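You operate a simulated robot arm through the tools that you are given. There is no shell and no other tool. Be economical: measure what you need, move in short steps, check, and stop when the job is done.

Carry out the task below with a simulated robot arm. There is one attempt and no reset: what you move stays moved.

## Task
Tighten both bolts of the fixing bar, the brass one first.
Fine: brass bolt on program 3, black bolt on program 2; the driver ends in its stand.
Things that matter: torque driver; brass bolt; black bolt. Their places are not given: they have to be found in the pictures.

It is judged by the outcome, as a careful person would: the job done as asked, and still so three seconds after it is handed in. It fails if anything else is knocked over, pushed out of place, dropped, spilled or broken.

## Robot
A 7-joint arm with a two-finger parallel gripper, fixed in place. Base frame: the origin is at the foot of the arm, x ahead of it, y to its left, z up; the work surface is at about z = 71.7. Lengths are in cm, angles in rad, forces in N, time in s.
With the tool pointing down near the work surface it reaches from about 28 to 68 cm from the base axis. Its first joint turns from -1.152 to 1.152 rad. Payload 1.57 kg.
The TCP is the grasp point between the finger pads, 3 cm short of the fingertips. In the tool frame z runs along the fingers and y along their closing line. Largest opening 11 cm; finger width 2.4, thickness 1.2; the body of the gripper, 4.8 by 11.2 cm, starts 7.8 cm behind the TCP.
Orientation is that of the tool frame in the base frame, as a unit quaternion [w, x, y, z]. With the fingers straight down and closing along the base's y, the tool's x points along the base's -x, its y along +y and its z along -z.

## Interface
- The arm moves only by the tool send_rows. Its arguments are lists of equal length, an entry for each row: "fingers": the finger opening in cm, from 0 to 11; "offset": the shift along the base's x, y, z in units of 100 mm (1.0 is 100 mm), a list of three; "angular": the turn, a rotation vector about the base's x, y, z in units of 120 degrees (1.0 is 120 degrees), a list of three. In form: {"fingers": [fingers, ...], "offset": [[x, y, z], ...], "angular": [[wx, wy, wz], ...]}. A call has 1 to 20 rows; each row is the pose to reach, as a shift and turn from the pose commanded when the call began. A call with a number of a shift or a turn outside -1 to 1 is refused whole. A row lasts 0.2 s, in which the tool goes at most 5 cm and 0.15 rad; a call with a longer step from one row to the next is refused whole, and so is a gripper value outside its range. Where a pose cannot be reached the arm comes as near as it can. A force on the tool above 60 N (or 10 N above the force at the start of the call, whichever is more), or a blocked arm, ends the call early, and 0.2 s more pass. The fingers move at their own pace (about 10.8 cm/s each) and stop on an object; they squeeze with about 21 N. The grip force told is the motor's: it shows also when the fingers shut on nothing. Time passes only in rows, and 0.2 s behind the last, so rows that repeat a pose let the fingers close. The reply holds the time, the measured pose of the TCP, the force on the tool along the base axes, the opening and the grip force, in the units named above and with some noise.
- Cameras (640 x 400 px; columns grow to the right, rows downward): "scene" is fixed at [16.63, -39.65, 139.52]; the picture's right is [0.75, -0.66, 0.00], its down [-0.43, -0.50, -0.75] and it looks along [0.50, 0.57, -0.66] (base axes); focal length 214 px, centre (320, 200). "wrist" rides on the gripper at [-3.6, 0, -8] in the tool frame; the picture's right is [0.00, -1.00, 0.00], its down [0.97, 0.00, -0.24] and it looks along [0.24, 0.00, 0.97] (tool axes); focal length 218 px, centre (320, 200).
- snapshot(camera): a new picture of that camera. It takes no simulated time.
- probe_pixels(camera, pixels): for up to 12 pixels [column, row] of the newest picture of that camera ("zoom" is the newest enlarged one), the place [x, y, z] in the base frame of the surface seen there, good to about 0.2 cm. It takes no simulated time.
- enlarge(camera, box): a new picture of the part [left, top, right, bottom] of that camera's present view, enlarged. It takes no simulated time.
- job_done(): hands the job in; it is judged then, once.

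Keep the steps short. Do not move on a guess: measure, check each grasp and each placing, and mend mistakes. In all there are 80 turns and 54 pictures (those below and enlarged ones count). Leave the gripper open and the arm clear of the work at the hand-in unless told otherwise, and finish with a single line.

The tools are called after ">>>" by a JSON object that holds its "api" and its "payload". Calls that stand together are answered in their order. send_rows: Moves the arm, as the interface text tells. Its arguments: {"type":"object","properties":{"fingers":{"type":"array","items":{"type":"number"}},"offset":{"type":"array","items":{"type":"array","items":{"type":"number"}}},"angular":{"type":"array","items":{"type":"array","items":{"type":"number"}}}},"required":["fingers","offset","angular"]} The other tools are called the same way: snapshot (camera) takes a picture; probe_pixels (camera, pixels) gives the place of the surface under pixels of a picture; enlarge (camera, box) takes an enlarged picture of a part of a camera's view; job_done () hands the job in.

At the start:

```text
time_s: 0.0
ee_pos: [32.19, 11.87, 125.79]
orientation: [0.0, 0.0, 1.0, 0.0]
wrist_force: [-0.3, 0.4, -0.7]
gripper_width: 11.03
grip_force: 0.1
```

scene: 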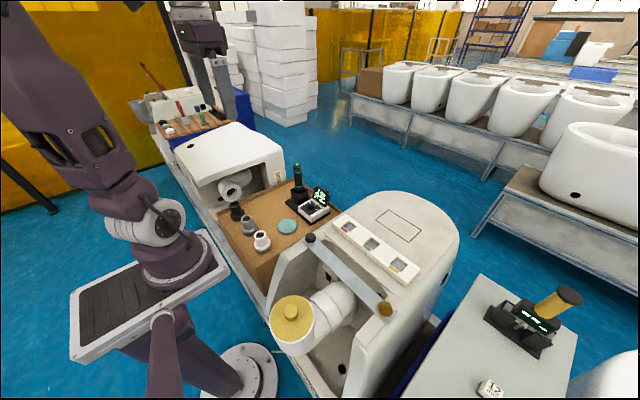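
wrist: 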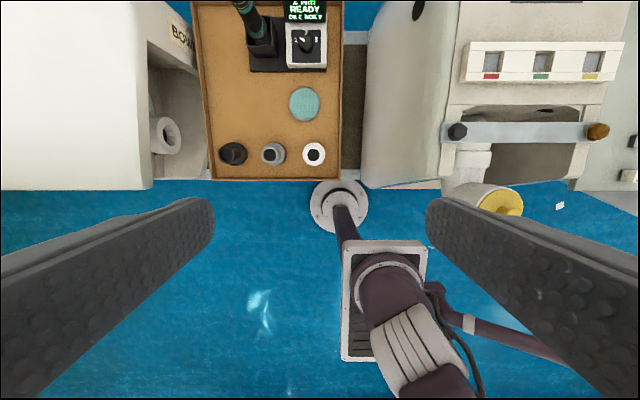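

I see a driver in a stand with a display near (300,195) and another tool with display at (535,315); a bar with a black bolt (310,238) and brass bolt (385,308). I'll enlarge these areas.

>>> {"api": "enlarge", "payload": {"camera": "scene", "box": [210, 150, 350, 270]}}

>>> {"api": "enlarge", "payload": {"camera": "scene", "box": [270, 190, 460, 360]}}

>>> {"api": "enlarge", "payload": {"camera": "scene", "box": [460, 270, 600, 400]}}

>>> {"api": "enlarge", "payload": {"camera": "wrist", "box": [180, 0, 360, 190]}}

```text
3.33 times, centred on (280, 210) of scene
```

zoom: 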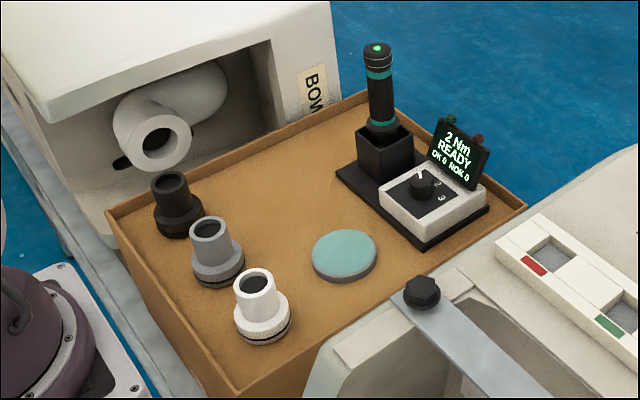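

```text
2.35 times, centred on (365, 275) of scene
```

zoom: 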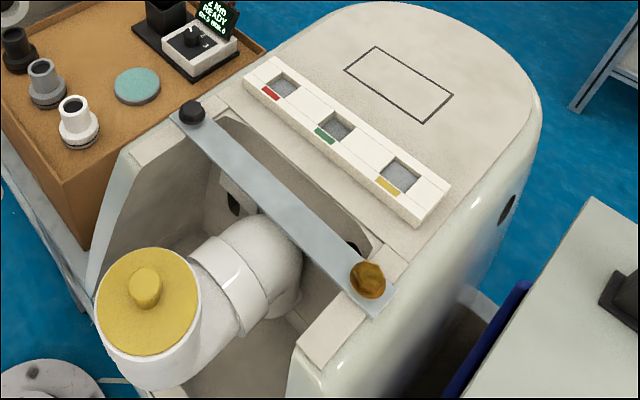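

```text
3.08 times, centred on (530, 335) of scene
```

zoom: 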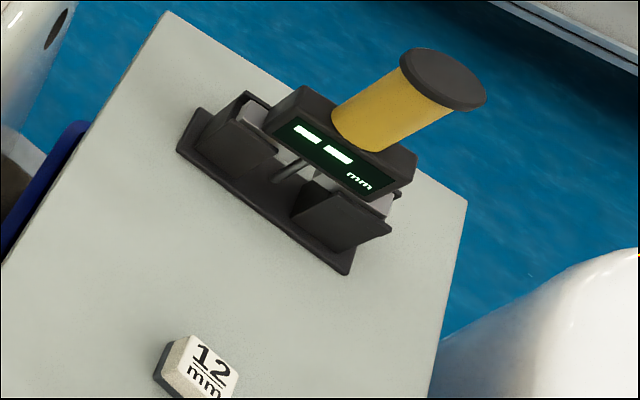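

```text
2.11 times, centred on (270, 95) of wrist
```

zoom: 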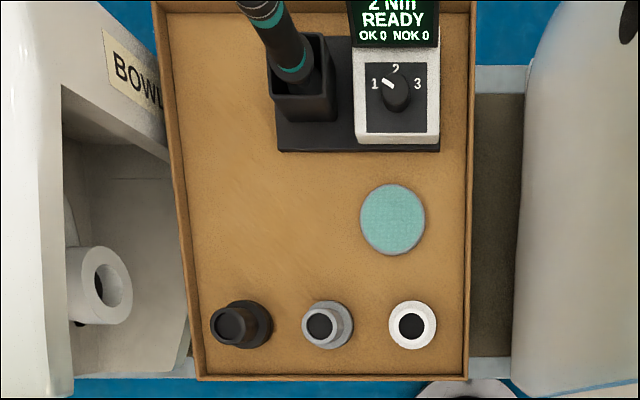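

The driver sits in a stand beside a program knob (1/2/3), now on 1. I'll measure the driver, knob and bolts.

>>> {"api": "enlarge", "payload": {"camera": "scene", "box": [275, 150, 345, 225]}}

>>> {"api": "probe_pixels", "payload": {"camera": "scene", "pixels": [[310, 237], [385, 308], [320, 247], [375, 296], [286, 227], [246, 223]]}}

>>> {"api": "probe_pixels", "payload": {"camera": "wrist", "pixels": [[457, 130], [597, 130], [480, 132], [306, 40], [290, 62], [260, 50], [303, 103], [232, 120]]}}

```text
5.33 times, centred on (310, 188) of scene
```

zoom: 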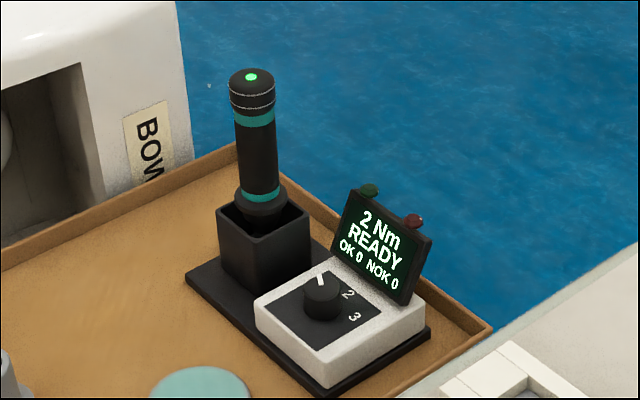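

```text
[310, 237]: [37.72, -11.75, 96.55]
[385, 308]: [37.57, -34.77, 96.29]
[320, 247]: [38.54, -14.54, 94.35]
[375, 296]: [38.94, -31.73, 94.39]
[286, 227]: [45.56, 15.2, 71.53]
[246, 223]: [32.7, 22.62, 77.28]
```

```text
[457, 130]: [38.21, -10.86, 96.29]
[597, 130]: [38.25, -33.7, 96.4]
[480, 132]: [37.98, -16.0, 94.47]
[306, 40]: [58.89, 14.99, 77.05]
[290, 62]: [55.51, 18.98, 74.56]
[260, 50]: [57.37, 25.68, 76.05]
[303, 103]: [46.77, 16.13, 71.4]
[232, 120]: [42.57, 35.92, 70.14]
```

Measuring the driver, stand and knob in the zoomed picture.

>>> {"api": "probe_pixels", "payload": {"camera": "zoom", "pixels": [[251, 77], [256, 150], [263, 200], [220, 207], [262, 242], [309, 232], [322, 285], [320, 277], [322, 310], [270, 308], [325, 345], [385, 255]]}}

>>> {"api": "probe_pixels", "payload": {"camera": "scene", "pixels": [[297, 164], [310, 234], [305, 240], [386, 302], [386, 312], [345, 225], [370, 245], [402, 266], [318, 258], [292, 306]]}}

```text
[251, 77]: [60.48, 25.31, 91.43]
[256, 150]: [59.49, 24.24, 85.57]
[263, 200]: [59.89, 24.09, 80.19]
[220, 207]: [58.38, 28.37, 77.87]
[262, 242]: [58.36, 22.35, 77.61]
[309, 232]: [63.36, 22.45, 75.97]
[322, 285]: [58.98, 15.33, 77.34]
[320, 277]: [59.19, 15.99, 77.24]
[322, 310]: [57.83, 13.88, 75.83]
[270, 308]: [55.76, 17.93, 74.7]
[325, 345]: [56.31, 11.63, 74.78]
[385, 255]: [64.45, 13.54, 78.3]
```

```text
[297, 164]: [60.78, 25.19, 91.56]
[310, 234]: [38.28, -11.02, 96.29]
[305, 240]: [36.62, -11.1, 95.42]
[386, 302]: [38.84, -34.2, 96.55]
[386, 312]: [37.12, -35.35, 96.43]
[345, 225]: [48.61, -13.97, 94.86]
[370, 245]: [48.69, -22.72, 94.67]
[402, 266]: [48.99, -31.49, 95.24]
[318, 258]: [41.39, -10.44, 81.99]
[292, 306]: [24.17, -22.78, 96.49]
```

Driver axis is about (60.6, 25.0), top z 91.4; knob about (58.9, 15.3), top 77.3; bolts about (38.2, -11.2) and (38.1, -34.5), heads 96.4. I'll move above the knob at a safe height, narrowing the fingers.

>>> {"api": "send_rows", "payload": {"fingers": [11, 8, 6], "offset": [[0.3, 0.04, -0.28], [0.6, 0.08, -0.56], [0.89, 0.11, -0.84]], "angular": [[0, 0, 0], [0, 0, 0], [0, 0, 0]]}}

>>> {"api": "send_rows", "payload": {"fingers": [5, 5, 5], "offset": [[0.3, 0.04, -0.28], [0.6, 0.08, -0.56], [0.89, 0.11, -0.84]], "angular": [[0, 0, 0], [0, 0, 0], [0, 0, 0]]}}

>>> {"api": "send_rows", "payload": {"fingers": [5, 5, 5], "offset": [[0.3, 0.04, -0.28], [0.6, 0.08, -0.56], [0.89, 0.11, -0.84]], "angular": [[0, 0, 0], [0, 0, 0], [0, 0, 0]]}}

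>>> {"api": "snapshot", "payload": {"camera": "wrist"}}

```text
time_s: 0.8
ee_pos: [41.11, 12.96, 117.45]
orientation: [0.0, -0.001, 1.0, 0.0]
wrist_force: [0.5, -0.3, -0.4]
gripper_width: 6.0
grip_force: 0.1
```

```text
time_s: 1.6
ee_pos: [49.9, 14.2, 108.92]
orientation: [-0.001, 0.0, 1.0, 0.0]
wrist_force: [-0.2, 0.4, 0.0]
gripper_width: 5.0
grip_force: 0.1
```

```text
time_s: 2.4
ee_pos: [58.89, 14.94, 100.52]
orientation: [0.0, 0.0, 1.0, 0.0]
wrist_force: [0.3, -0.2, 0.4]
gripper_width: 5.04
grip_force: 0.0
```

```text
46 pictures are left
```

wrist: 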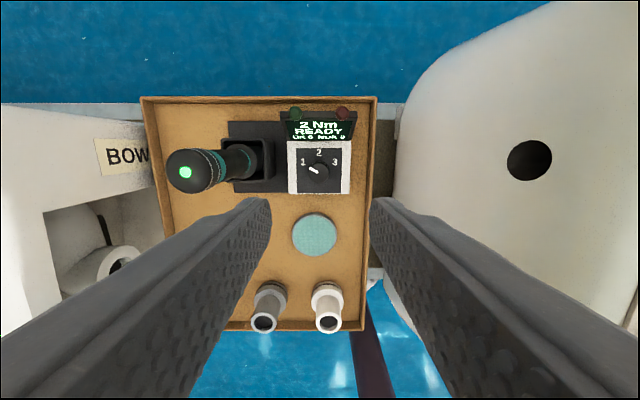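

>>> {"api": "enlarge", "payload": {"camera": "wrist", "box": [280, 105, 360, 200]}}

>>> {"api": "probe_pixels", "payload": {"camera": "wrist", "pixels": [[318, 171], [185, 171], [303, 164], [319, 153], [336, 162], [318, 128], [288, 142], [352, 142]]}}

```text
4.21 times, centred on (320, 152) of wrist
```

zoom: 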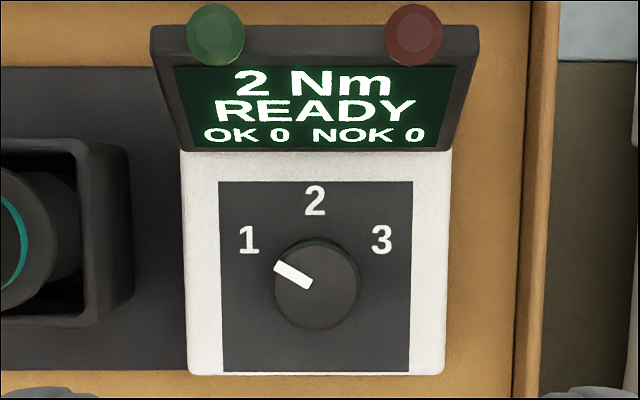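

```text
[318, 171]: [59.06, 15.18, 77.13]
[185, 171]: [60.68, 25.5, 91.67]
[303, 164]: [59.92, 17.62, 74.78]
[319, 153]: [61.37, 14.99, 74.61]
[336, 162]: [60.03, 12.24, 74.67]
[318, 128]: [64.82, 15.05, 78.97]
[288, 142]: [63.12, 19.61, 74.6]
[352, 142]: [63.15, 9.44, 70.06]
```

Knob centre ≈ (59.0, 15.15), pointer at 60° left of "2"; 3 is 60° right. I'll turn the hand +60° while descending to above the knob, then check.

>>> {"api": "send_rows", "payload": {"fingers": [5, 5, 5, 4.5, 4.5, 4.5, 4.5, 4.5], "offset": [[0.01, 0, -0.1], [0.01, 0, -0.25], [0.01, 0, -0.4], [0.01, 0, -0.55], [0.01, 0, -0.7], [0.01, 0, -0.85], [0.01, 0, -0.95], [0.01, 0, -1.0]], "angular": [[0, 0, 0.0625], [0, 0, 0.125], [0, 0, 0.1875], [0, 0, 0.25], [0, 0, 0.3125], [0, 0, 0.375], [0, 0, 0.4375], [0, 0, 0.5]]}}

>>> {"api": "snapshot", "payload": {"camera": "wrist"}}

>>> {"api": "enlarge", "payload": {"camera": "scene", "box": [245, 120, 355, 220]}}

```text
time_s: 4.2
ee_pos: [58.91, 15.22, 90.59]
orientation: [0.001, -0.501, 0.866, -0.001]
wrist_force: [0.0, -0.6, 0.6]
gripper_width: 4.51
grip_force: 0.0
```

```text
44 pictures are left
```

wrist: 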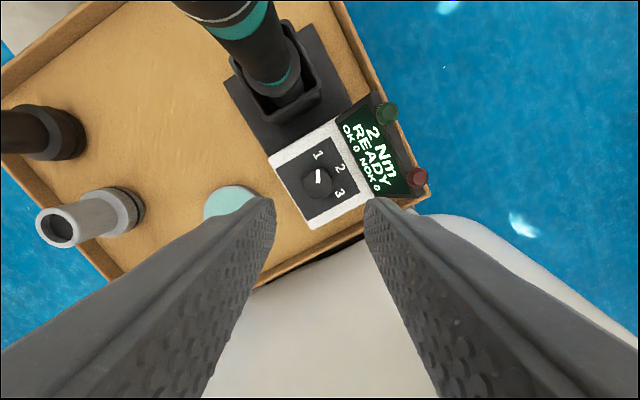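

```text
4.00 times, centred on (300, 170) of scene
```

zoom: 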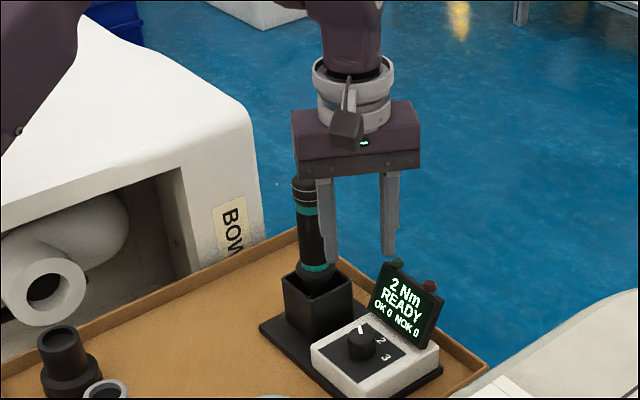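

Turned. I'll check the panel's front edge and the knob centre from this view before descending.

>>> {"api": "enlarge", "payload": {"camera": "wrist", "box": [260, 90, 440, 240]}}

>>> {"api": "probe_pixels", "payload": {"camera": "wrist", "pixels": [[345, 138], [352, 155], [362, 175], [365, 194], [372, 193], [318, 178], [316, 172], [322, 186]]}}

```text
2.67 times, centred on (350, 165) of wrist
```

zoom: 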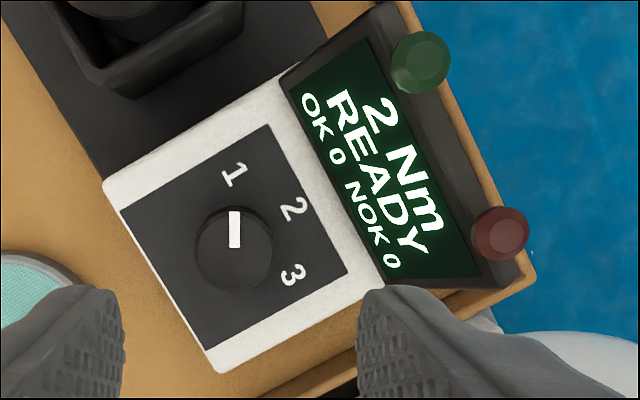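

```text
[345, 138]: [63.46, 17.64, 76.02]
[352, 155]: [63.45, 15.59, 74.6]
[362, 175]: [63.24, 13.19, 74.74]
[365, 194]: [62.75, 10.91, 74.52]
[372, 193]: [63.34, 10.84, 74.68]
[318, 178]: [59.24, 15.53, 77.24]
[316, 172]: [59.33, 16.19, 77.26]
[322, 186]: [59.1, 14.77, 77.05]
```

Knob centre ≈ (59.1, 15.15); panel front at x≥63.4, clear of the fingers. Descending in two stages and closing on the knob.

>>> {"api": "send_rows", "payload": {"fingers": [4.3, 4.3, 4.3, 4.3], "offset": [[0.01, 0, -0.3], [0.01, 0, -0.6], [0.01, 0, -0.8], [0.01, 0, -0.9]], "angular": [[0, 0, 0], [0, 0, 0], [0, 0, 0], [0, 0, 0]]}}

>>> {"api": "send_rows", "payload": {"fingers": [4.3, 4.3, 4.3, 2, 2, 2, 2], "offset": [[0, 0, -0.12], [0, 0, -0.24], [0, 0, -0.32], [0, 0, -0.32], [0, 0, -0.32], [0, 0, -0.32], [0, 0, -0.32]], "angular": [[0, 0, 0], [0, 0, 0], [0, 0, 0], [0, 0, 0], [0, 0, 0], [0, 0, 0], [0, 0, 0]]}}

>>> {"api": "enlarge", "payload": {"camera": "scene", "box": [265, 140, 355, 220]}}

```text
time_s: 5.2
ee_pos: [59.15, 15.09, 81.6]
orientation: [0.0, -0.5, 0.866, 0.0]
wrist_force: [0.4, -0.9, 0.0]
gripper_width: 4.33
grip_force: 0.1
```

```text
time_s: 6.8
ee_pos: [58.93, 15.35, 78.42]
orientation: [-0.002, -0.5, 0.866, 0.0]
wrist_force: [-27.1, 17.2, 1.4]
gripper_width: 3.04
grip_force: 40.0
```

```text
5.00 times, centred on (310, 180) of scene
```

zoom: 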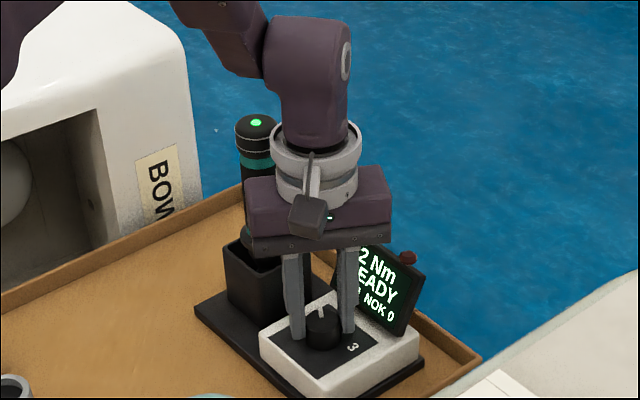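

Gripping the knob (3.04 cm), with a side force showing my centre is ~0.2 cm off; I'll correct that and turn clockwise 120°.

>>> {"api": "send_rows", "payload": {"fingers": [2, 2, 2, 2, 2, 2, 2, 2, 2, 2, 2, 2, 2, 2, 2, 2, 2], "offset": [[-0.018, 0.011, 0], [-0.018, 0.011, 0], [-0.018, 0.011, 0], [-0.018, 0.011, 0], [-0.018, 0.011, 0], [-0.018, 0.011, 0], [-0.018, 0.011, 0], [-0.018, 0.011, 0], [-0.018, 0.011, 0], [-0.018, 0.011, 0], [-0.018, 0.011, 0], [-0.018, 0.011, 0], [-0.018, 0.011, 0], [-0.018, 0.011, 0], [-0.018, 0.011, 0], [-0.018, 0.011, 0], [-0.018, 0.011, 0]], "angular": [[0, 0, 0], [0, 0, -0.0667], [0, 0, -0.1333], [0, 0, -0.2], [0, 0, -0.2667], [0, 0, -0.3333], [0, 0, -0.4], [0, 0, -0.4667], [0, 0, -0.5333], [0, 0, -0.6], [0, 0, -0.6667], [0, 0, -0.7333], [0, 0, -0.8], [0, 0, -0.8667], [0, 0, -0.9333], [0, 0, -1.0], [0, 0, -1.0]]}}

>>> {"api": "snapshot", "payload": {"camera": "wrist"}}

```text
time_s: 10.4
ee_pos: [58.78, 15.36, 78.4]
orientation: [-0.001, 0.501, 0.866, -0.001]
wrist_force: [-12.9, -10.2, 2.2]
gripper_width: 3.41
grip_force: 7.9
```

```text
40 pictures are left
```

wrist: 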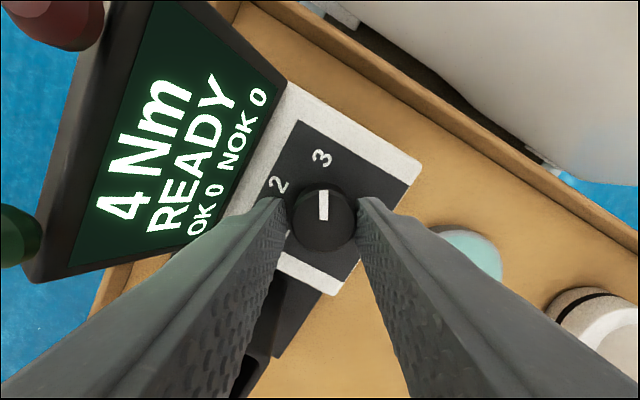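

Display now 4 Nm with the pointer at 3. I'll open, lift and look from above to confirm.

>>> {"api": "send_rows", "payload": {"fingers": [4.4, 4.4, 4.4, 4.4, 4.4, 4.4], "offset": [[0.02, 0, 0], [0.02, 0, 0], [0.02, 0, 0.2], [0.02, 0, 0.5], [0.02, 0, 0.8], [0.02, 0, 1.0]], "angular": [[0, 0, 0], [0, 0, 0], [0, 0, 0], [0, 0, 0], [0, 0, 0], [0, 0, 0]]}}

>>> {"api": "send_rows", "payload": {"fingers": [4.4, 4.4, 4.4, 4.4, 5, 5, 6, 6], "offset": [[0.0, 0.0, 0.15], [0, 0, 0.3], [0, 0, 0.45], [0, 0, 0.6], [0, 0, 0.75], [0, 0, 0.85], [0, 0, 0.95], [0, 0, 1.0]], "angular": [[0, 0, 0.0625], [0, 0, 0.125], [0, 0, 0.1875], [0, 0, 0.25], [0, 0, 0.3125], [0, 0, 0.375], [0, 0, 0.4375], [0, 0, 0.5]]}}

>>> {"api": "enlarge", "payload": {"camera": "wrist", "box": [150, 90, 370, 220]}}

```text
time_s: 11.8
ee_pos: [59.06, 15.19, 88.48]
orientation: [0.0, 0.5, 0.866, 0.0]
wrist_force: [-0.3, 0.1, -0.2]
gripper_width: 4.38
grip_force: 0.0
```

```text
time_s: 13.6
ee_pos: [58.99, 15.32, 98.56]
orientation: [0.0, 0.0, 1.0, 0.0]
wrist_force: [0.1, 0.5, 0.4]
gripper_width: 5.99
grip_force: 0.1
```

```text
2.91 times, centred on (260, 155) of wrist
```

zoom: 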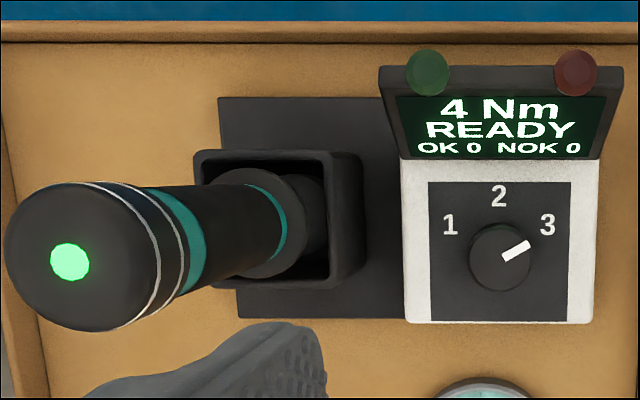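

Program 3 confirmed. Now above the driver (LED ≈ (60.65, 25.3, 91.5)), tips staying above its top.

>>> {"api": "send_rows", "payload": {"fingers": [7, 7, 7, 7], "offset": [[0.05, 0.33, 0], [0.1, 0.66, 0], [0.154, 1.0, 0], [0.154, 1.0, 0]], "angular": [[0, 0, 0], [0, 0, 0], [0, 0, 0], [0, 0, 0]]}}

>>> {"api": "snapshot", "payload": {"camera": "wrist"}}

>>> {"api": "enlarge", "payload": {"camera": "scene", "box": [245, 110, 355, 220]}}

```text
time_s: 14.6
ee_pos: [60.53, 25.39, 98.33]
orientation: [0.0, 0.0, 1.0, 0.0]
wrist_force: [0.6, 0.0, 0.6]
gripper_width: 7.0
grip_force: 0.0
```

```text
38 pictures are left
```

wrist: 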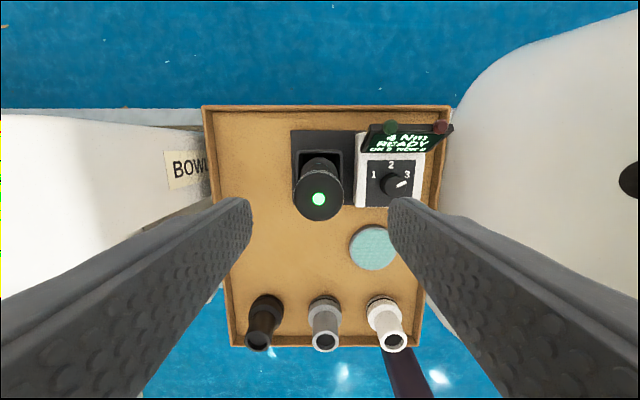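

```text
3.64 times, centred on (300, 165) of scene
```

zoom: 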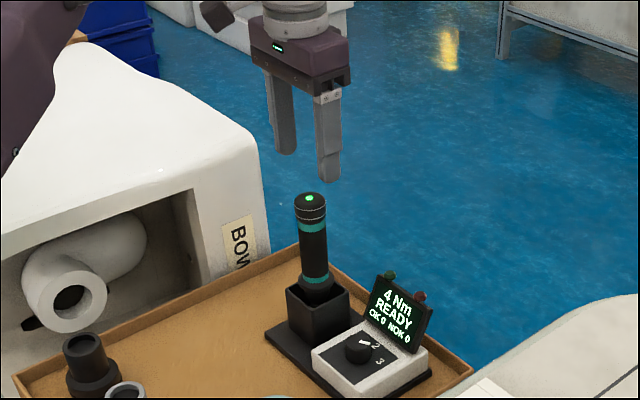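

Driver centred between the fingers. Descending to TCP z≈86 and closing on the handle.

>>> {"api": "send_rows", "payload": {"fingers": [7, 7, 7, 7], "offset": [[0, 0, -0.25], [0, 0, -0.5], [0, 0, -0.75], [0, 0, -0.9]], "angular": [[0, 0, 0], [0, 0, 0], [0, 0, 0], [0, 0, 0]]}}

>>> {"api": "send_rows", "payload": {"fingers": [7, 7, 1.5, 1.5, 1.5, 1.5, 1.5], "offset": [[0, 0, -0.2], [0, 0, -0.34], [0, 0, -0.34], [0, 0, -0.34], [0, 0, -0.34], [0, 0, -0.34], [0, 0, -0.34]], "angular": [[0, 0, 0], [0, 0, 0], [0, 0, 0], [0, 0, 0], [0, 0, 0], [0, 0, 0], [0, 0, 0]]}}

>>> {"api": "enlarge", "payload": {"camera": "scene", "box": [245, 120, 355, 220]}}

```text
time_s: 15.6
ee_pos: [60.63, 25.23, 89.31]
orientation: [0.0, 0.0, 1.0, 0.0]
wrist_force: [-0.4, 0.7, 0.1]
gripper_width: 7.0
grip_force: 0.1
```

```text
time_s: 17.2
ee_pos: [60.74, 25.14, 86.09]
orientation: [0.0, 0.0, 1.0, 0.0]
wrist_force: [1.0, 1.6, 0.1]
gripper_width: 3.65
grip_force: 21.0
```

```text
4.00 times, centred on (300, 170) of scene
```

zoom: 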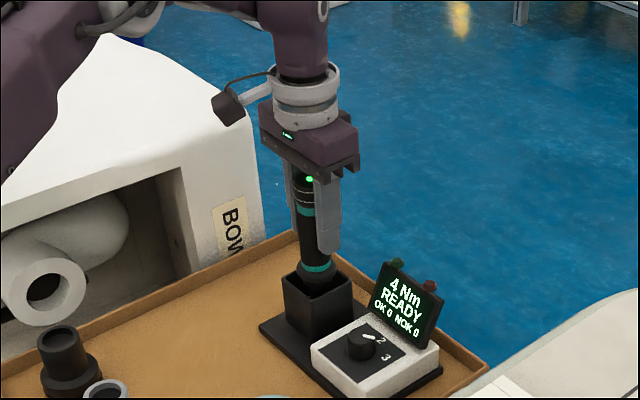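

Firm grip on the 3.65 cm handle at TCP (60.65, 25.28, 86.0). Lifting straight up and checking.

>>> {"api": "send_rows", "payload": {"fingers": [1.5, 1.5, 1.5, 1.5, 1.5], "offset": [[0, 0, 0.2], [0, 0, 0.4], [0, 0, 0.6], [0, 0, 0.8], [0, 0, 1.0]], "angular": [[0, 0, 0], [0, 0, 0], [0, 0, 0], [0, 0, 0], [0, 0, 0]]}}

>>> {"api": "enlarge", "payload": {"camera": "scene", "box": [245, 90, 355, 220]}}

```text
time_s: 18.4
ee_pos: [60.51, 25.32, 95.89]
orientation: [0.0, 0.0, 1.0, -0.001]
wrist_force: [-0.1, 0.4, -5.0]
gripper_width: 3.69
grip_force: 21.0
```

```text
3.08 times, centred on (300, 155) of scene
```

zoom: 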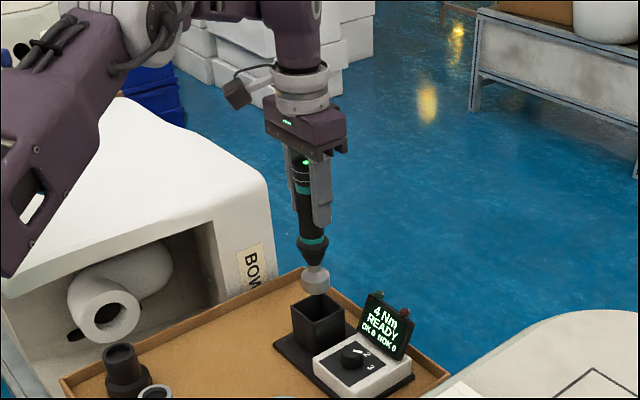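

The driver came out with its socket. Measuring socket tip and handle.

>>> {"api": "probe_pixels", "payload": {"camera": "zoom", "pixels": [[316, 272], [316, 285], [316, 292], [312, 245], [318, 310], [300, 320], [340, 322], [318, 345]]}}

```text
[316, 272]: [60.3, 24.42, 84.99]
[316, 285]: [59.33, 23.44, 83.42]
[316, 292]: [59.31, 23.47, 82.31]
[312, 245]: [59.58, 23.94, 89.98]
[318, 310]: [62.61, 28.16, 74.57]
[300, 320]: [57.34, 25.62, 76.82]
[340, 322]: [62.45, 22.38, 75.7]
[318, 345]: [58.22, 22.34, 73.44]
```

Socket tip hangs 13.9 cm below the TCP. I'll rise, then travel toward the brass bolt with the tip above z≈101, checking on the way.

>>> {"api": "send_rows", "payload": {"fingers": [1.5, 1.5, 1.5, 1.5, 1.5], "offset": [[0, 0, 0.25], [-0.05, 0, 0.5], [-0.15, -0.1, 0.75], [-0.3, -0.3, 0.95], [-0.45, -0.5, 1.0]], "angular": [[0, 0, 0], [0, 0, 0], [0, 0, 0], [0, 0, 0], [0, 0, 0]]}}

>>> {"api": "send_rows", "payload": {"fingers": [1.5, 1.5, 1.5, 1.5, 1.5], "offset": [[-0.15, -0.2, 0.2], [-0.3, -0.4, 0.4], [-0.45, -0.6, 0.6], [-0.65, -0.8, 0.8], [-0.8, -1.0, 1.0]], "angular": [[0, 0, 0], [0, 0, 0], [0, 0, 0], [0, 0, 0], [0, 0, 0]]}}

>>> {"api": "send_rows", "payload": {"fingers": [1.5, 1.5, 1.5, 1.5, 1.5], "offset": [[-0.2, -0.2, 0], [-0.4, -0.4, 0], [-0.6, -0.6, 0], [-0.8, -0.8, 0], [-1.0, -1.0, 0.0]], "angular": [[0, 0, 0], [0, 0, 0], [0, 0, 0], [0, 0, 0], [0, 0, 0]]}}

>>> {"api": "snapshot", "payload": {"camera": "scene"}}

```text
time_s: 19.6
ee_pos: [56.19, 20.11, 105.95]
orientation: [0.001, -0.001, 1.0, -0.001]
wrist_force: [-0.1, 0.4, -4.5]
gripper_width: 3.63
grip_force: 21.1
```

```text
time_s: 20.8
ee_pos: [48.17, 10.34, 116.08]
orientation: [0.0, 0.0, 1.0, 0.0]
wrist_force: [-0.9, -0.2, -5.6]
gripper_width: 3.66
grip_force: 21.3
```

```text
time_s: 22.0
ee_pos: [38.09, 0.24, 116.19]
orientation: [0.001, 0.0, 1.0, -0.001]
wrist_force: [-0.3, 0.1, -5.0]
gripper_width: 3.67
grip_force: 21.0
```

```text
34 pictures are left
```

scene: 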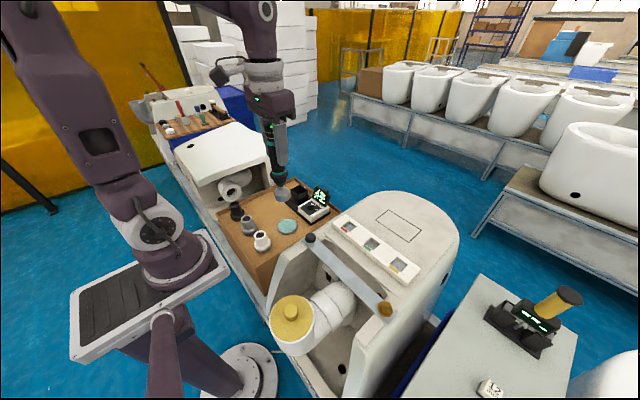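

Driver held, tip clear. Measuring the bolt heads more precisely from zoomed views.

>>> {"api": "enlarge", "payload": {"camera": "scene", "box": [365, 290, 405, 325]}}

>>> {"api": "probe_pixels", "payload": {"camera": "zoom", "pixels": [[320, 200], [250, 200], [390, 200], [320, 130], [320, 270], [285, 160], [355, 240], [270, 250], [360, 150]]}}

>>> {"api": "enlarge", "payload": {"camera": "scene", "box": [290, 220, 330, 255]}}

>>> {"api": "probe_pixels", "payload": {"camera": "zoom", "pixels": [[320, 200], [250, 200], [390, 200], [320, 130], [320, 270], [285, 160], [355, 240], [270, 250], [360, 150]]}}

```text
11.43 times, centred on (385, 308) of scene
```

zoom: 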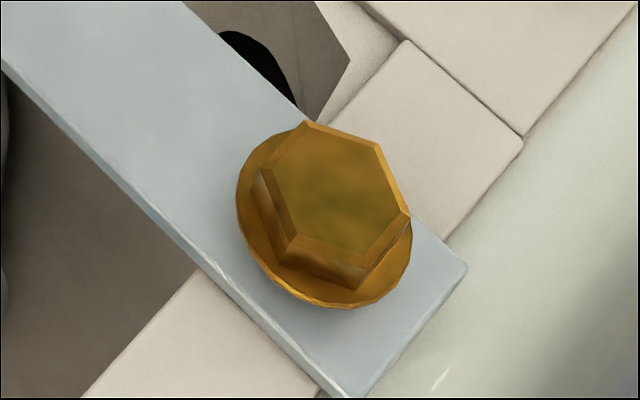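

```text
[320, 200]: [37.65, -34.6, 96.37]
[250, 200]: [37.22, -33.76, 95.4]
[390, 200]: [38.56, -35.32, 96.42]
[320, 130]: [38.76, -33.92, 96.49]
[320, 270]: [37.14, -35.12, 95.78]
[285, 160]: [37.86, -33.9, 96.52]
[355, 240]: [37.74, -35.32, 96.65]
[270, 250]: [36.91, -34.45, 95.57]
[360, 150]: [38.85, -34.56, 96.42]
```

```text
11.43 times, centred on (310, 238) of scene
```

zoom: 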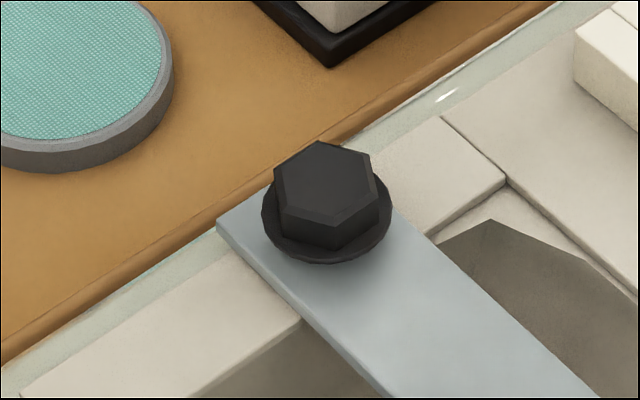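

```text
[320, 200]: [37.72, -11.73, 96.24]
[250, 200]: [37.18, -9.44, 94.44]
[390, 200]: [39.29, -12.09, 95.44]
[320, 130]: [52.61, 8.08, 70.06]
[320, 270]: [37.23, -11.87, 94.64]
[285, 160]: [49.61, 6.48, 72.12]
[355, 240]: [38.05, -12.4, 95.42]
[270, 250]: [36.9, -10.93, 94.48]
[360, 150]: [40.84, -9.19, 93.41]
```

Scene gives brass ≈ (37.97, -34.72), black ≈ (38.1, -11.6). I'll move between them at height and cross-check with the wrist camera.

>>> {"api": "send_rows", "payload": {"fingers": [1.5, 1.5, 1.5, 1.5, 1.5], "offset": [[0, -0.2, 0], [0, -0.4, 0], [0, -0.6, 0], [0, -0.8, 0], [0, -1.0, 0.0]], "angular": [[0, 0, 0], [0, 0, 0], [0, 0, 0], [0, 0, 0], [0, 0, 0]]}}

>>> {"api": "send_rows", "payload": {"fingers": [1.5, 1.5, 1.5, 1.5, 1.5], "offset": [[0, -0.2, 0], [0, -0.4, 0], [0, -0.6, 0], [0, -0.8, 0], [0, -1.0, 0.0]], "angular": [[0, 0, 0], [0, 0, 0], [0, 0, 0], [0, 0, 0], [0, 0, 0]]}}

>>> {"api": "snapshot", "payload": {"camera": "wrist"}}

```text
time_s: 23.2
ee_pos: [37.98, -9.84, 115.95]
orientation: [0.0, 0.001, 1.0, 0.001]
wrist_force: [0.1, -0.2, -5.9]
gripper_width: 3.67
grip_force: 20.8
```

```text
time_s: 24.4
ee_pos: [38.19, -19.9, 116.03]
orientation: [0.0, 0.0, 1.0, 0.0]
wrist_force: [0.7, 0.0, -5.2]
gripper_width: 3.65
grip_force: 21.1
```

```text
31 pictures are left
```

wrist: 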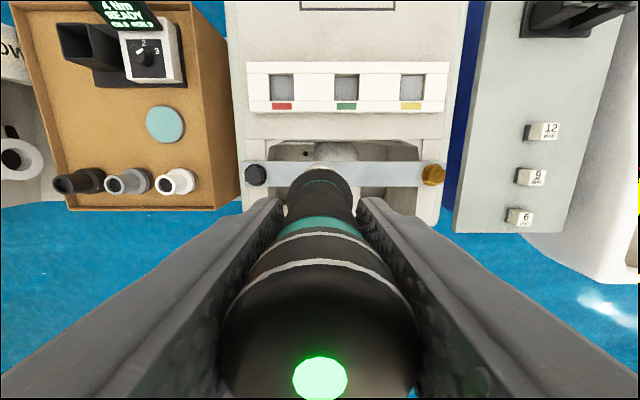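

>>> {"api": "enlarge", "payload": {"camera": "wrist", "box": [410, 150, 460, 200]}}

>>> {"api": "probe_pixels", "payload": {"camera": "zoom", "pixels": [[320, 200], [280, 200], [360, 200], [320, 170], [320, 230]]}}

>>> {"api": "enlarge", "payload": {"camera": "wrist", "box": [230, 150, 280, 200]}}

>>> {"api": "probe_pixels", "payload": {"camera": "zoom", "pixels": [[320, 200], [280, 200], [360, 200], [320, 170], [320, 230]]}}

```text
8.00 times, centred on (435, 175) of wrist
```

zoom: 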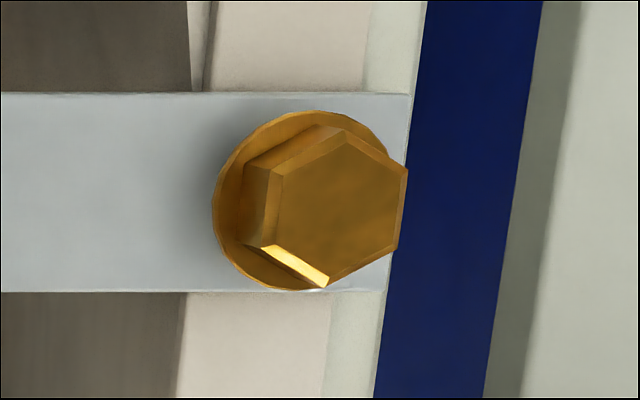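

```text
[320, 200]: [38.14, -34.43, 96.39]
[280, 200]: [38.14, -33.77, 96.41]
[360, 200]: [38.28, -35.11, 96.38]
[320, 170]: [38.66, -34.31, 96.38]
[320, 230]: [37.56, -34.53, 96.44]
```

```text
8.00 times, centred on (255, 175) of wrist
```

zoom: 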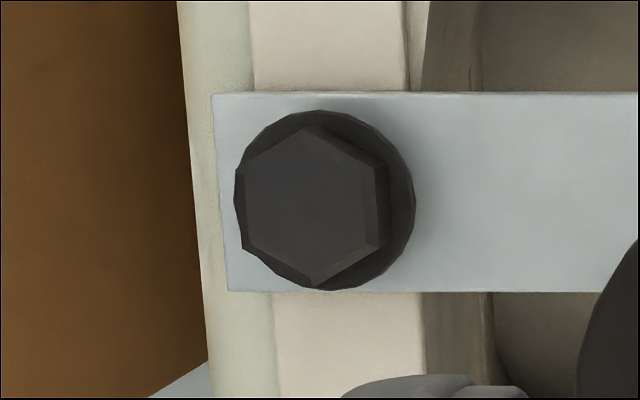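

```text
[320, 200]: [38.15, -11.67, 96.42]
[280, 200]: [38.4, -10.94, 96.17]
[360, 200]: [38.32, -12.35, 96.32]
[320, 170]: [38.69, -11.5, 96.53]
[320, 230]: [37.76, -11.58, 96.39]
```

Brass hex centre (38.0, -34.72), black (38.05, -11.5) — both cameras agree. Now checking how the driver sits in the hand.

>>> {"api": "probe_pixels", "payload": {"camera": "wrist", "pixels": [[320, 378], [320, 290], [320, 182], [320, 170]]}}

>>> {"api": "enlarge", "payload": {"camera": "scene", "box": [295, 130, 395, 250]}}

```text
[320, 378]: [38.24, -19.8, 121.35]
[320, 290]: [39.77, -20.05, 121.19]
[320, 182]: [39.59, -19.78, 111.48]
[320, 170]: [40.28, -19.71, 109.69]
```

```text
3.33 times, centred on (345, 190) of scene
```

zoom: 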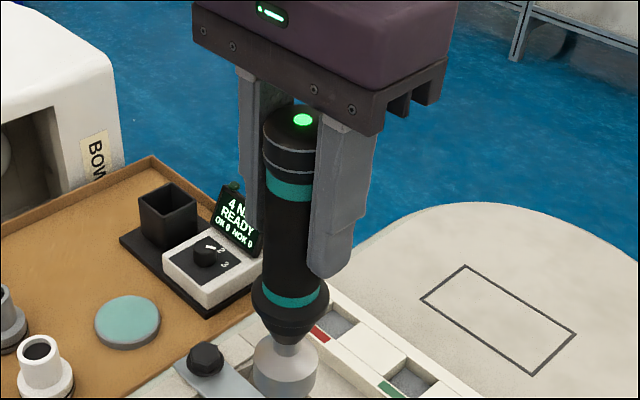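

Handle is aligned with the TCP. One more zoom on the socket to check its tip.

>>> {"api": "enlarge", "payload": {"camera": "scene", "box": [310, 220, 360, 265]}}

>>> {"api": "probe_pixels", "payload": {"camera": "zoom", "pixels": [[220, 230], [260, 230], [300, 230], [260, 260], [260, 290], [240, 290]]}}

```text
8.89 times, centred on (335, 242) of scene
```

zoom: 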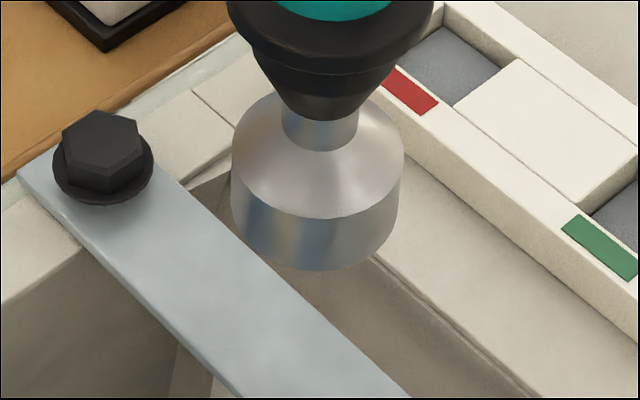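

```text
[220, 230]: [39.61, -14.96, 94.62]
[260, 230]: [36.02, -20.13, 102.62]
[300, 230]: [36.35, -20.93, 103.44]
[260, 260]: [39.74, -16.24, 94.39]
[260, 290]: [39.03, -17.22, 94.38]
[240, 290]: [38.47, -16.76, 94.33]
```

Socket is on-axis with the TCP. Moving over the brass bolt, then down to just above it.

>>> {"api": "send_rows", "payload": {"fingers": [1.5, 1.5, 1.5, 1.5], "offset": [[0, -0.2, 0], [-0.005, -0.4, 0], [-0.015, -0.6, 0], [-0.015, -0.75, 0]], "angular": [[0, 0, 0], [0, 0, 0], [0, 0, 0], [0, 0, 0]]}}

>>> {"api": "send_rows", "payload": {"fingers": [1.5, 1.5, 1.5, 1.5, 1.5, 1.5, 1.5], "offset": [[0, -0.2, 0], [0, -0.4, 0], [0, -0.6, 0], [0, -0.75, 0], [0, -0.75, -0.15], [0, -0.75, -0.3], [0, -0.75, -0.45]], "angular": [[0, 0, 0], [0, 0, 0], [0, 0, 0], [0, 0, 0], [0, 0, 0], [0, 0, 0], [0, 0, 0]]}}

>>> {"api": "enlarge", "payload": {"camera": "scene", "box": [350, 260, 430, 340]}}

```text
time_s: 25.4
ee_pos: [38.05, -27.29, 116.1]
orientation: [0.0, 0.0, 1.0, -0.001]
wrist_force: [-0.4, -0.2, -5.6]
gripper_width: 3.66
grip_force: 21.0
```

```text
time_s: 27.0
ee_pos: [37.95, -34.92, 111.53]
orientation: [0.0, 0.0, 1.0, 0.0]
wrist_force: [-0.1, -0.6, -5.3]
gripper_width: 3.67
grip_force: 20.9
```

```text
5.00 times, centred on (390, 300) of scene
```

zoom: 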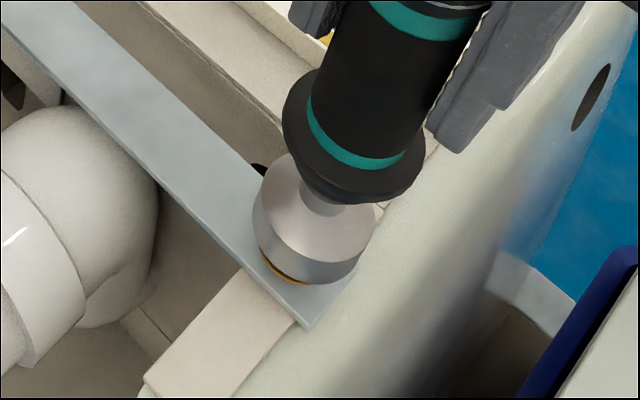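

Socket sits over the brass head. Pressing down gently in small steps, watching the force.

>>> {"api": "send_rows", "payload": {"fingers": [1.5, 1.5, 1.5, 1.5], "offset": [[0, 0, -0.03], [0, 0, -0.06], [0, 0, -0.09], [0, 0, -0.12]], "angular": [[0, 0, 0], [0, 0, 0], [0, 0, 0], [0, 0, 0]]}}

>>> {"api": "enlarge", "payload": {"camera": "scene", "box": [290, 170, 430, 340]}}

```text
time_s: 28.0
ee_pos: [37.88, -34.65, 110.37]
orientation: [0.0, -0.001, 1.0, 0.0]
wrist_force: [0.2, 0.1, -4.9]
gripper_width: 3.67
grip_force: 21.1
```

```text
2.35 times, centred on (360, 255) of scene
```

zoom: 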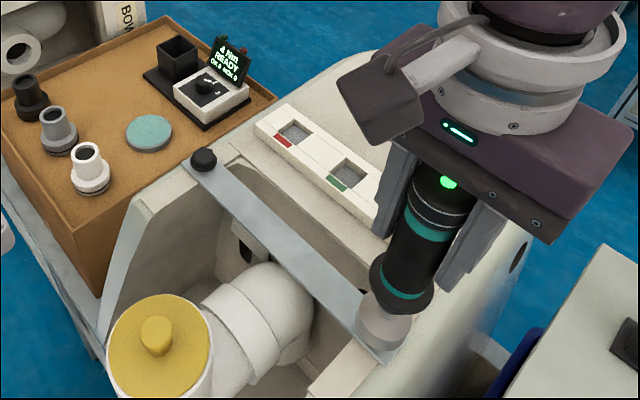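

Still no contact force (display unchanged). Continuing down in 0.2 cm steps.

>>> {"api": "send_rows", "payload": {"fingers": [1.5, 1.5, 1.5, 1.5, 1.5], "offset": [[0, 0, -0.02], [0, 0, -0.04], [0, 0, -0.06], [0, 0, -0.08], [0, 0, -0.1]], "angular": [[0, 0, 0], [0, 0, 0], [0, 0, 0], [0, 0, 0], [0, 0, 0]]}}

>>> {"api": "enlarge", "payload": {"camera": "scene", "box": [300, 170, 350, 220]}}

```text
time_s: 29.2
ee_pos: [37.92, -34.75, 109.27]
orientation: [0.0, 0.0, 1.0, 0.0]
wrist_force: [2.2, -2.0, -1.4]
gripper_width: 3.65
grip_force: 20.9
```

```text
8.00 times, centred on (325, 195) of scene
```

zoom: 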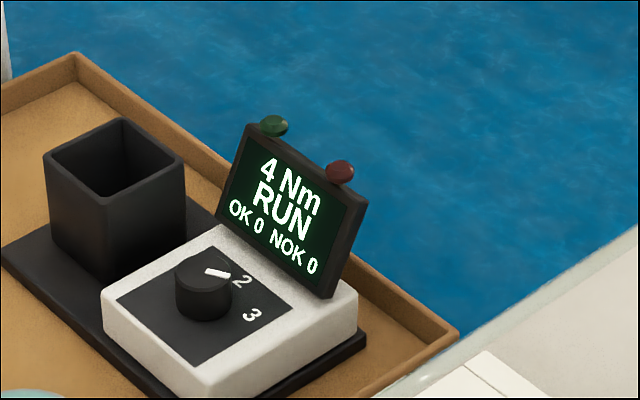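

The display says RUN — it's engaged. Holding with slightly more press and checking.

>>> {"api": "send_rows", "payload": {"fingers": [1.5, 1.5, 1.5, 1.5, 1.5, 1.5], "offset": [[0, 0, -0.01], [0, 0, -0.01], [0, 0, -0.01], [0, 0, -0.01], [0, 0, -0.01], [0, 0, -0.01]], "angular": [[0, 0, 0], [0, 0, 0], [0, 0, 0], [0, 0, 0], [0, 0, 0], [0, 0, 0]]}}

>>> {"api": "enlarge", "payload": {"camera": "scene", "box": [300, 170, 350, 220]}}

```text
time_s: 30.6
ee_pos: [37.93, -34.61, 109.23]
orientation: [0.0, 0.0, 1.0, 0.0]
wrist_force: [-0.1, 0.8, 13.6]
gripper_width: 3.65
grip_force: 20.9
```

```text
8.00 times, centred on (325, 195) of scene
```

zoom: 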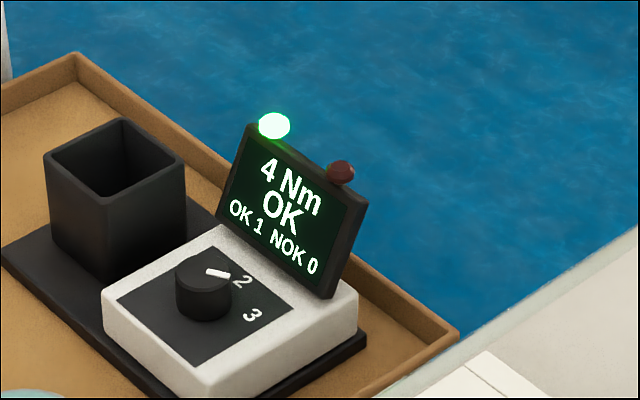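

OK 1 — brass done. Lifting off and carrying the driver back along the same route.

>>> {"api": "send_rows", "payload": {"fingers": [1.5, 1.5, 1.5, 1.5, 1.5, 1.5], "offset": [[0, 0, 0.05], [0, 0, 0.15], [0, 0, 0.3], [0, 0, 0.5], [0, 0, 0.68], [0, 0, 0.68]], "angular": [[0, 0, 0], [0, 0, 0], [0, 0, 0], [0, 0, 0], [0, 0, 0], [0, 0, 0]]}}

>>> {"api": "send_rows", "payload": {"fingers": [1.5, 1.5, 1.5, 1.5, 1.5], "offset": [[0, 0.2, 0], [0, 0.4, 0], [0, 0.6, 0], [0, 0.8, 0], [0, 1.0, 0]], "angular": [[0, 0, 0], [0, 0, 0], [0, 0, 0], [0, 0, 0], [0, 0, 0]]}}

>>> {"api": "send_rows", "payload": {"fingers": [1.5, 1.5, 1.5, 1.5, 1.5], "offset": [[0, 0.2, 0], [0, 0.4, 0], [0, 0.6, 0], [0, 0.8, 0], [0, 1.0, 0]], "angular": [[0, 0, 0], [0, 0, 0], [0, 0, 0], [0, 0, 0], [0, 0, 0]]}}

>>> {"api": "send_rows", "payload": {"fingers": [1.5, 1.5, 1.5, 1.5, 1.5], "offset": [[0, 0.2, 0], [0, 0.4, 0], [0, 0.6, 0], [0, 0.8, 0], [0, 1.0, 0]], "angular": [[0, 0, 0], [0, 0, 0], [0, 0, 0], [0, 0, 0], [0, 0, 0]]}}

>>> {"api": "send_rows", "payload": {"fingers": [1.5, 1.5, 1.5], "offset": [[0, 0.2, 0], [0.01, 0.4, 0], [0.015, 0.5, 0]], "angular": [[0, 0, 0], [0, 0, 0], [0, 0, 0]]}}

>>> {"api": "send_rows", "payload": {"fingers": [1.5, 1.5, 1.5, 1.5, 1.5], "offset": [[0.2, 0.2, 0], [0.4, 0.4, 0], [0.6, 0.6, 0], [0.8, 0.8, 0], [1.0, 1.0, 0]], "angular": [[0, 0, 0], [0, 0, 0], [0, 0, 0], [0, 0, 0], [0, 0, 0]]}}

>>> {"api": "send_rows", "payload": {"fingers": [1.5, 1.5, 1.5, 1.5, 1.5], "offset": [[0.15, 0.2, -0.2], [0.35, 0.4, -0.4], [0.5, 0.6, -0.6], [0.65, 0.8, -0.8], [0.8, 1.0, -1.0]], "angular": [[0, 0, 0], [0, 0, 0], [0, 0, 0], [0, 0, 0], [0, 0, 0]]}}

>>> {"api": "send_rows", "payload": {"fingers": [1.5, 1.5, 1.5, 1.5, 1.5, 1.5], "offset": [[0.15, 0.2, -0.1], [0.3, 0.4, -0.25], [0.4, 0.5, -0.45], [0.45, 0.5, -0.65], [0.45, 0.5, -0.8], [0.45, 0.5, -0.8]], "angular": [[0, 0, 0], [0, 0, 0], [0, 0, 0], [0, 0, 0], [0, 0, 0], [0, 0, 0]]}}

>>> {"api": "enlarge", "payload": {"camera": "scene", "box": [265, 120, 355, 220]}}

>>> {"api": "snapshot", "payload": {"camera": "wrist"}}

```text
time_s: 32.0
ee_pos: [37.87, -34.84, 115.91]
orientation: [0.001, 0.0, 1.0, 0.0]
wrist_force: [-0.2, 0.7, -5.2]
gripper_width: 3.71
grip_force: 21.0
```

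```text
time_s: 33.2
ee_pos: [38.0, -24.77, 116.06]
orientation: [0.0, 0.0, 1.0, 0.001]
wrist_force: [-0.4, 0.0, -5.1]
gripper_width: 3.64
grip_force: 21.4
```

```text
time_s: 34.4
ee_pos: [38.0, -14.62, 116.02]
orientation: [-0.001, 0.0, 1.0, 0.001]
wrist_force: [-0.4, 0.0, -4.7]
gripper_width: 3.66
grip_force: 21.0
```

```text
time_s: 35.6
ee_pos: [37.8, -4.62, 115.97]
orientation: [0.0, 0.001, 1.0, 0.0]
wrist_force: [-0.2, 0.1, -5.6]
gripper_width: 3.65
grip_force: 21.6
```

```text
time_s: 36.4
ee_pos: [37.96, 0.29, 115.94]
orientation: [0.0, 0.0, 1.0, 0.001]
wrist_force: [0.2, 0.6, -5.0]
gripper_width: 3.67
grip_force: 21.3
```

```text
time_s: 37.6
ee_pos: [48.19, 10.14, 116.13]
orientation: [0.0, 0.0, 1.0, 0.0]
wrist_force: [0.6, 0.2, -5.9]
gripper_width: 3.66
grip_force: 20.9
```

```text
time_s: 38.8
ee_pos: [56.0, 20.41, 106.1]
orientation: [0.0, 0.0, 1.0, -0.001]
wrist_force: [0.0, 0.8, -4.8]
gripper_width: 3.66
grip_force: 21.6
```

```text
time_s: 40.2
ee_pos: [60.63, 25.27, 97.91]
orientation: [0.0, 0.0, 1.0, 0.0]
wrist_force: [0.6, -0.6, -5.0]
gripper_width: 3.66
grip_force: 21.0
```

```text
4.00 times, centred on (310, 170) of scene
```

zoom: 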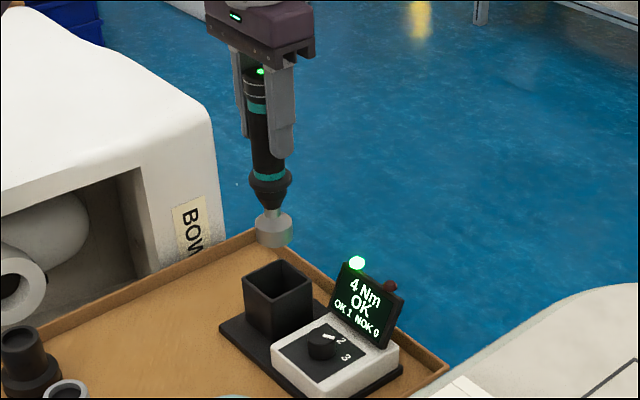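

```text
21 pictures are left
```

wrist: 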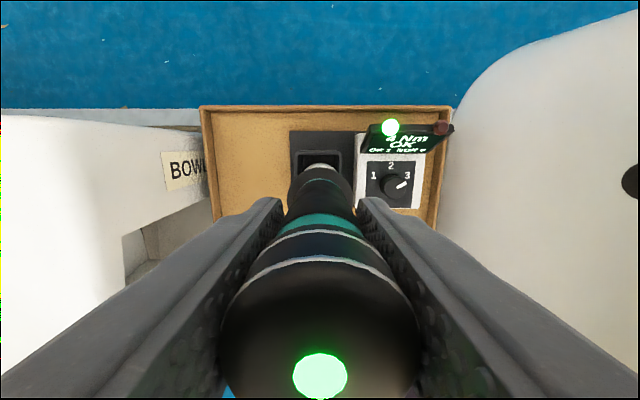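

Aligned with the stand. Lowering to the height it was taken from.

>>> {"api": "send_rows", "payload": {"fingers": [1.5, 1.5, 1.5, 1.5, 1.5, 1.5], "offset": [[0, 0, -0.2], [0, 0, -0.4], [0, 0, -0.55], [0, 0, -0.7], [0, 0, -0.85], [0, 0, -0.95]], "angular": [[0, 0, 0], [0, 0, 0], [0, 0, 0], [0, 0, 0], [0, 0, 0], [0, 0, 0]]}}

>>> {"api": "send_rows", "payload": {"fingers": [1.5, 1.5, 1.5, 1.5, 1.5], "offset": [[0, 0, -0.07], [0, 0, -0.14], [0, 0, -0.2], [0, 0, -0.245], [0, 0, -0.245]], "angular": [[0, 0, 0], [0, 0, 0], [0, 0, 0], [0, 0, 0], [0, 0, 0]]}}

>>> {"api": "enlarge", "payload": {"camera": "scene", "box": [265, 120, 355, 220]}}

```text
time_s: 41.6
ee_pos: [60.64, 25.21, 88.43]
orientation: [0.0, 0.0, 1.0, -0.001]
wrist_force: [-0.6, 0.2, -5.1]
gripper_width: 3.68
grip_force: 20.8
```

```text
time_s: 42.8
ee_pos: [60.69, 25.28, 86.04]
orientation: [0.002, 0.0, 1.0, 0.001]
wrist_force: [-3.5, -1.1, 11.8]
gripper_width: 3.69
grip_force: 20.9
```

```text
4.00 times, centred on (310, 170) of scene
```

zoom: 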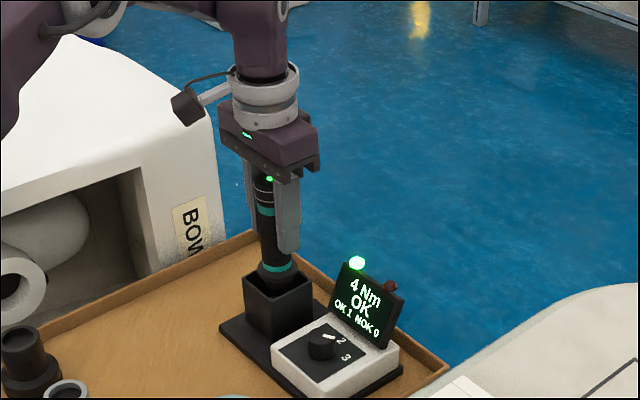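

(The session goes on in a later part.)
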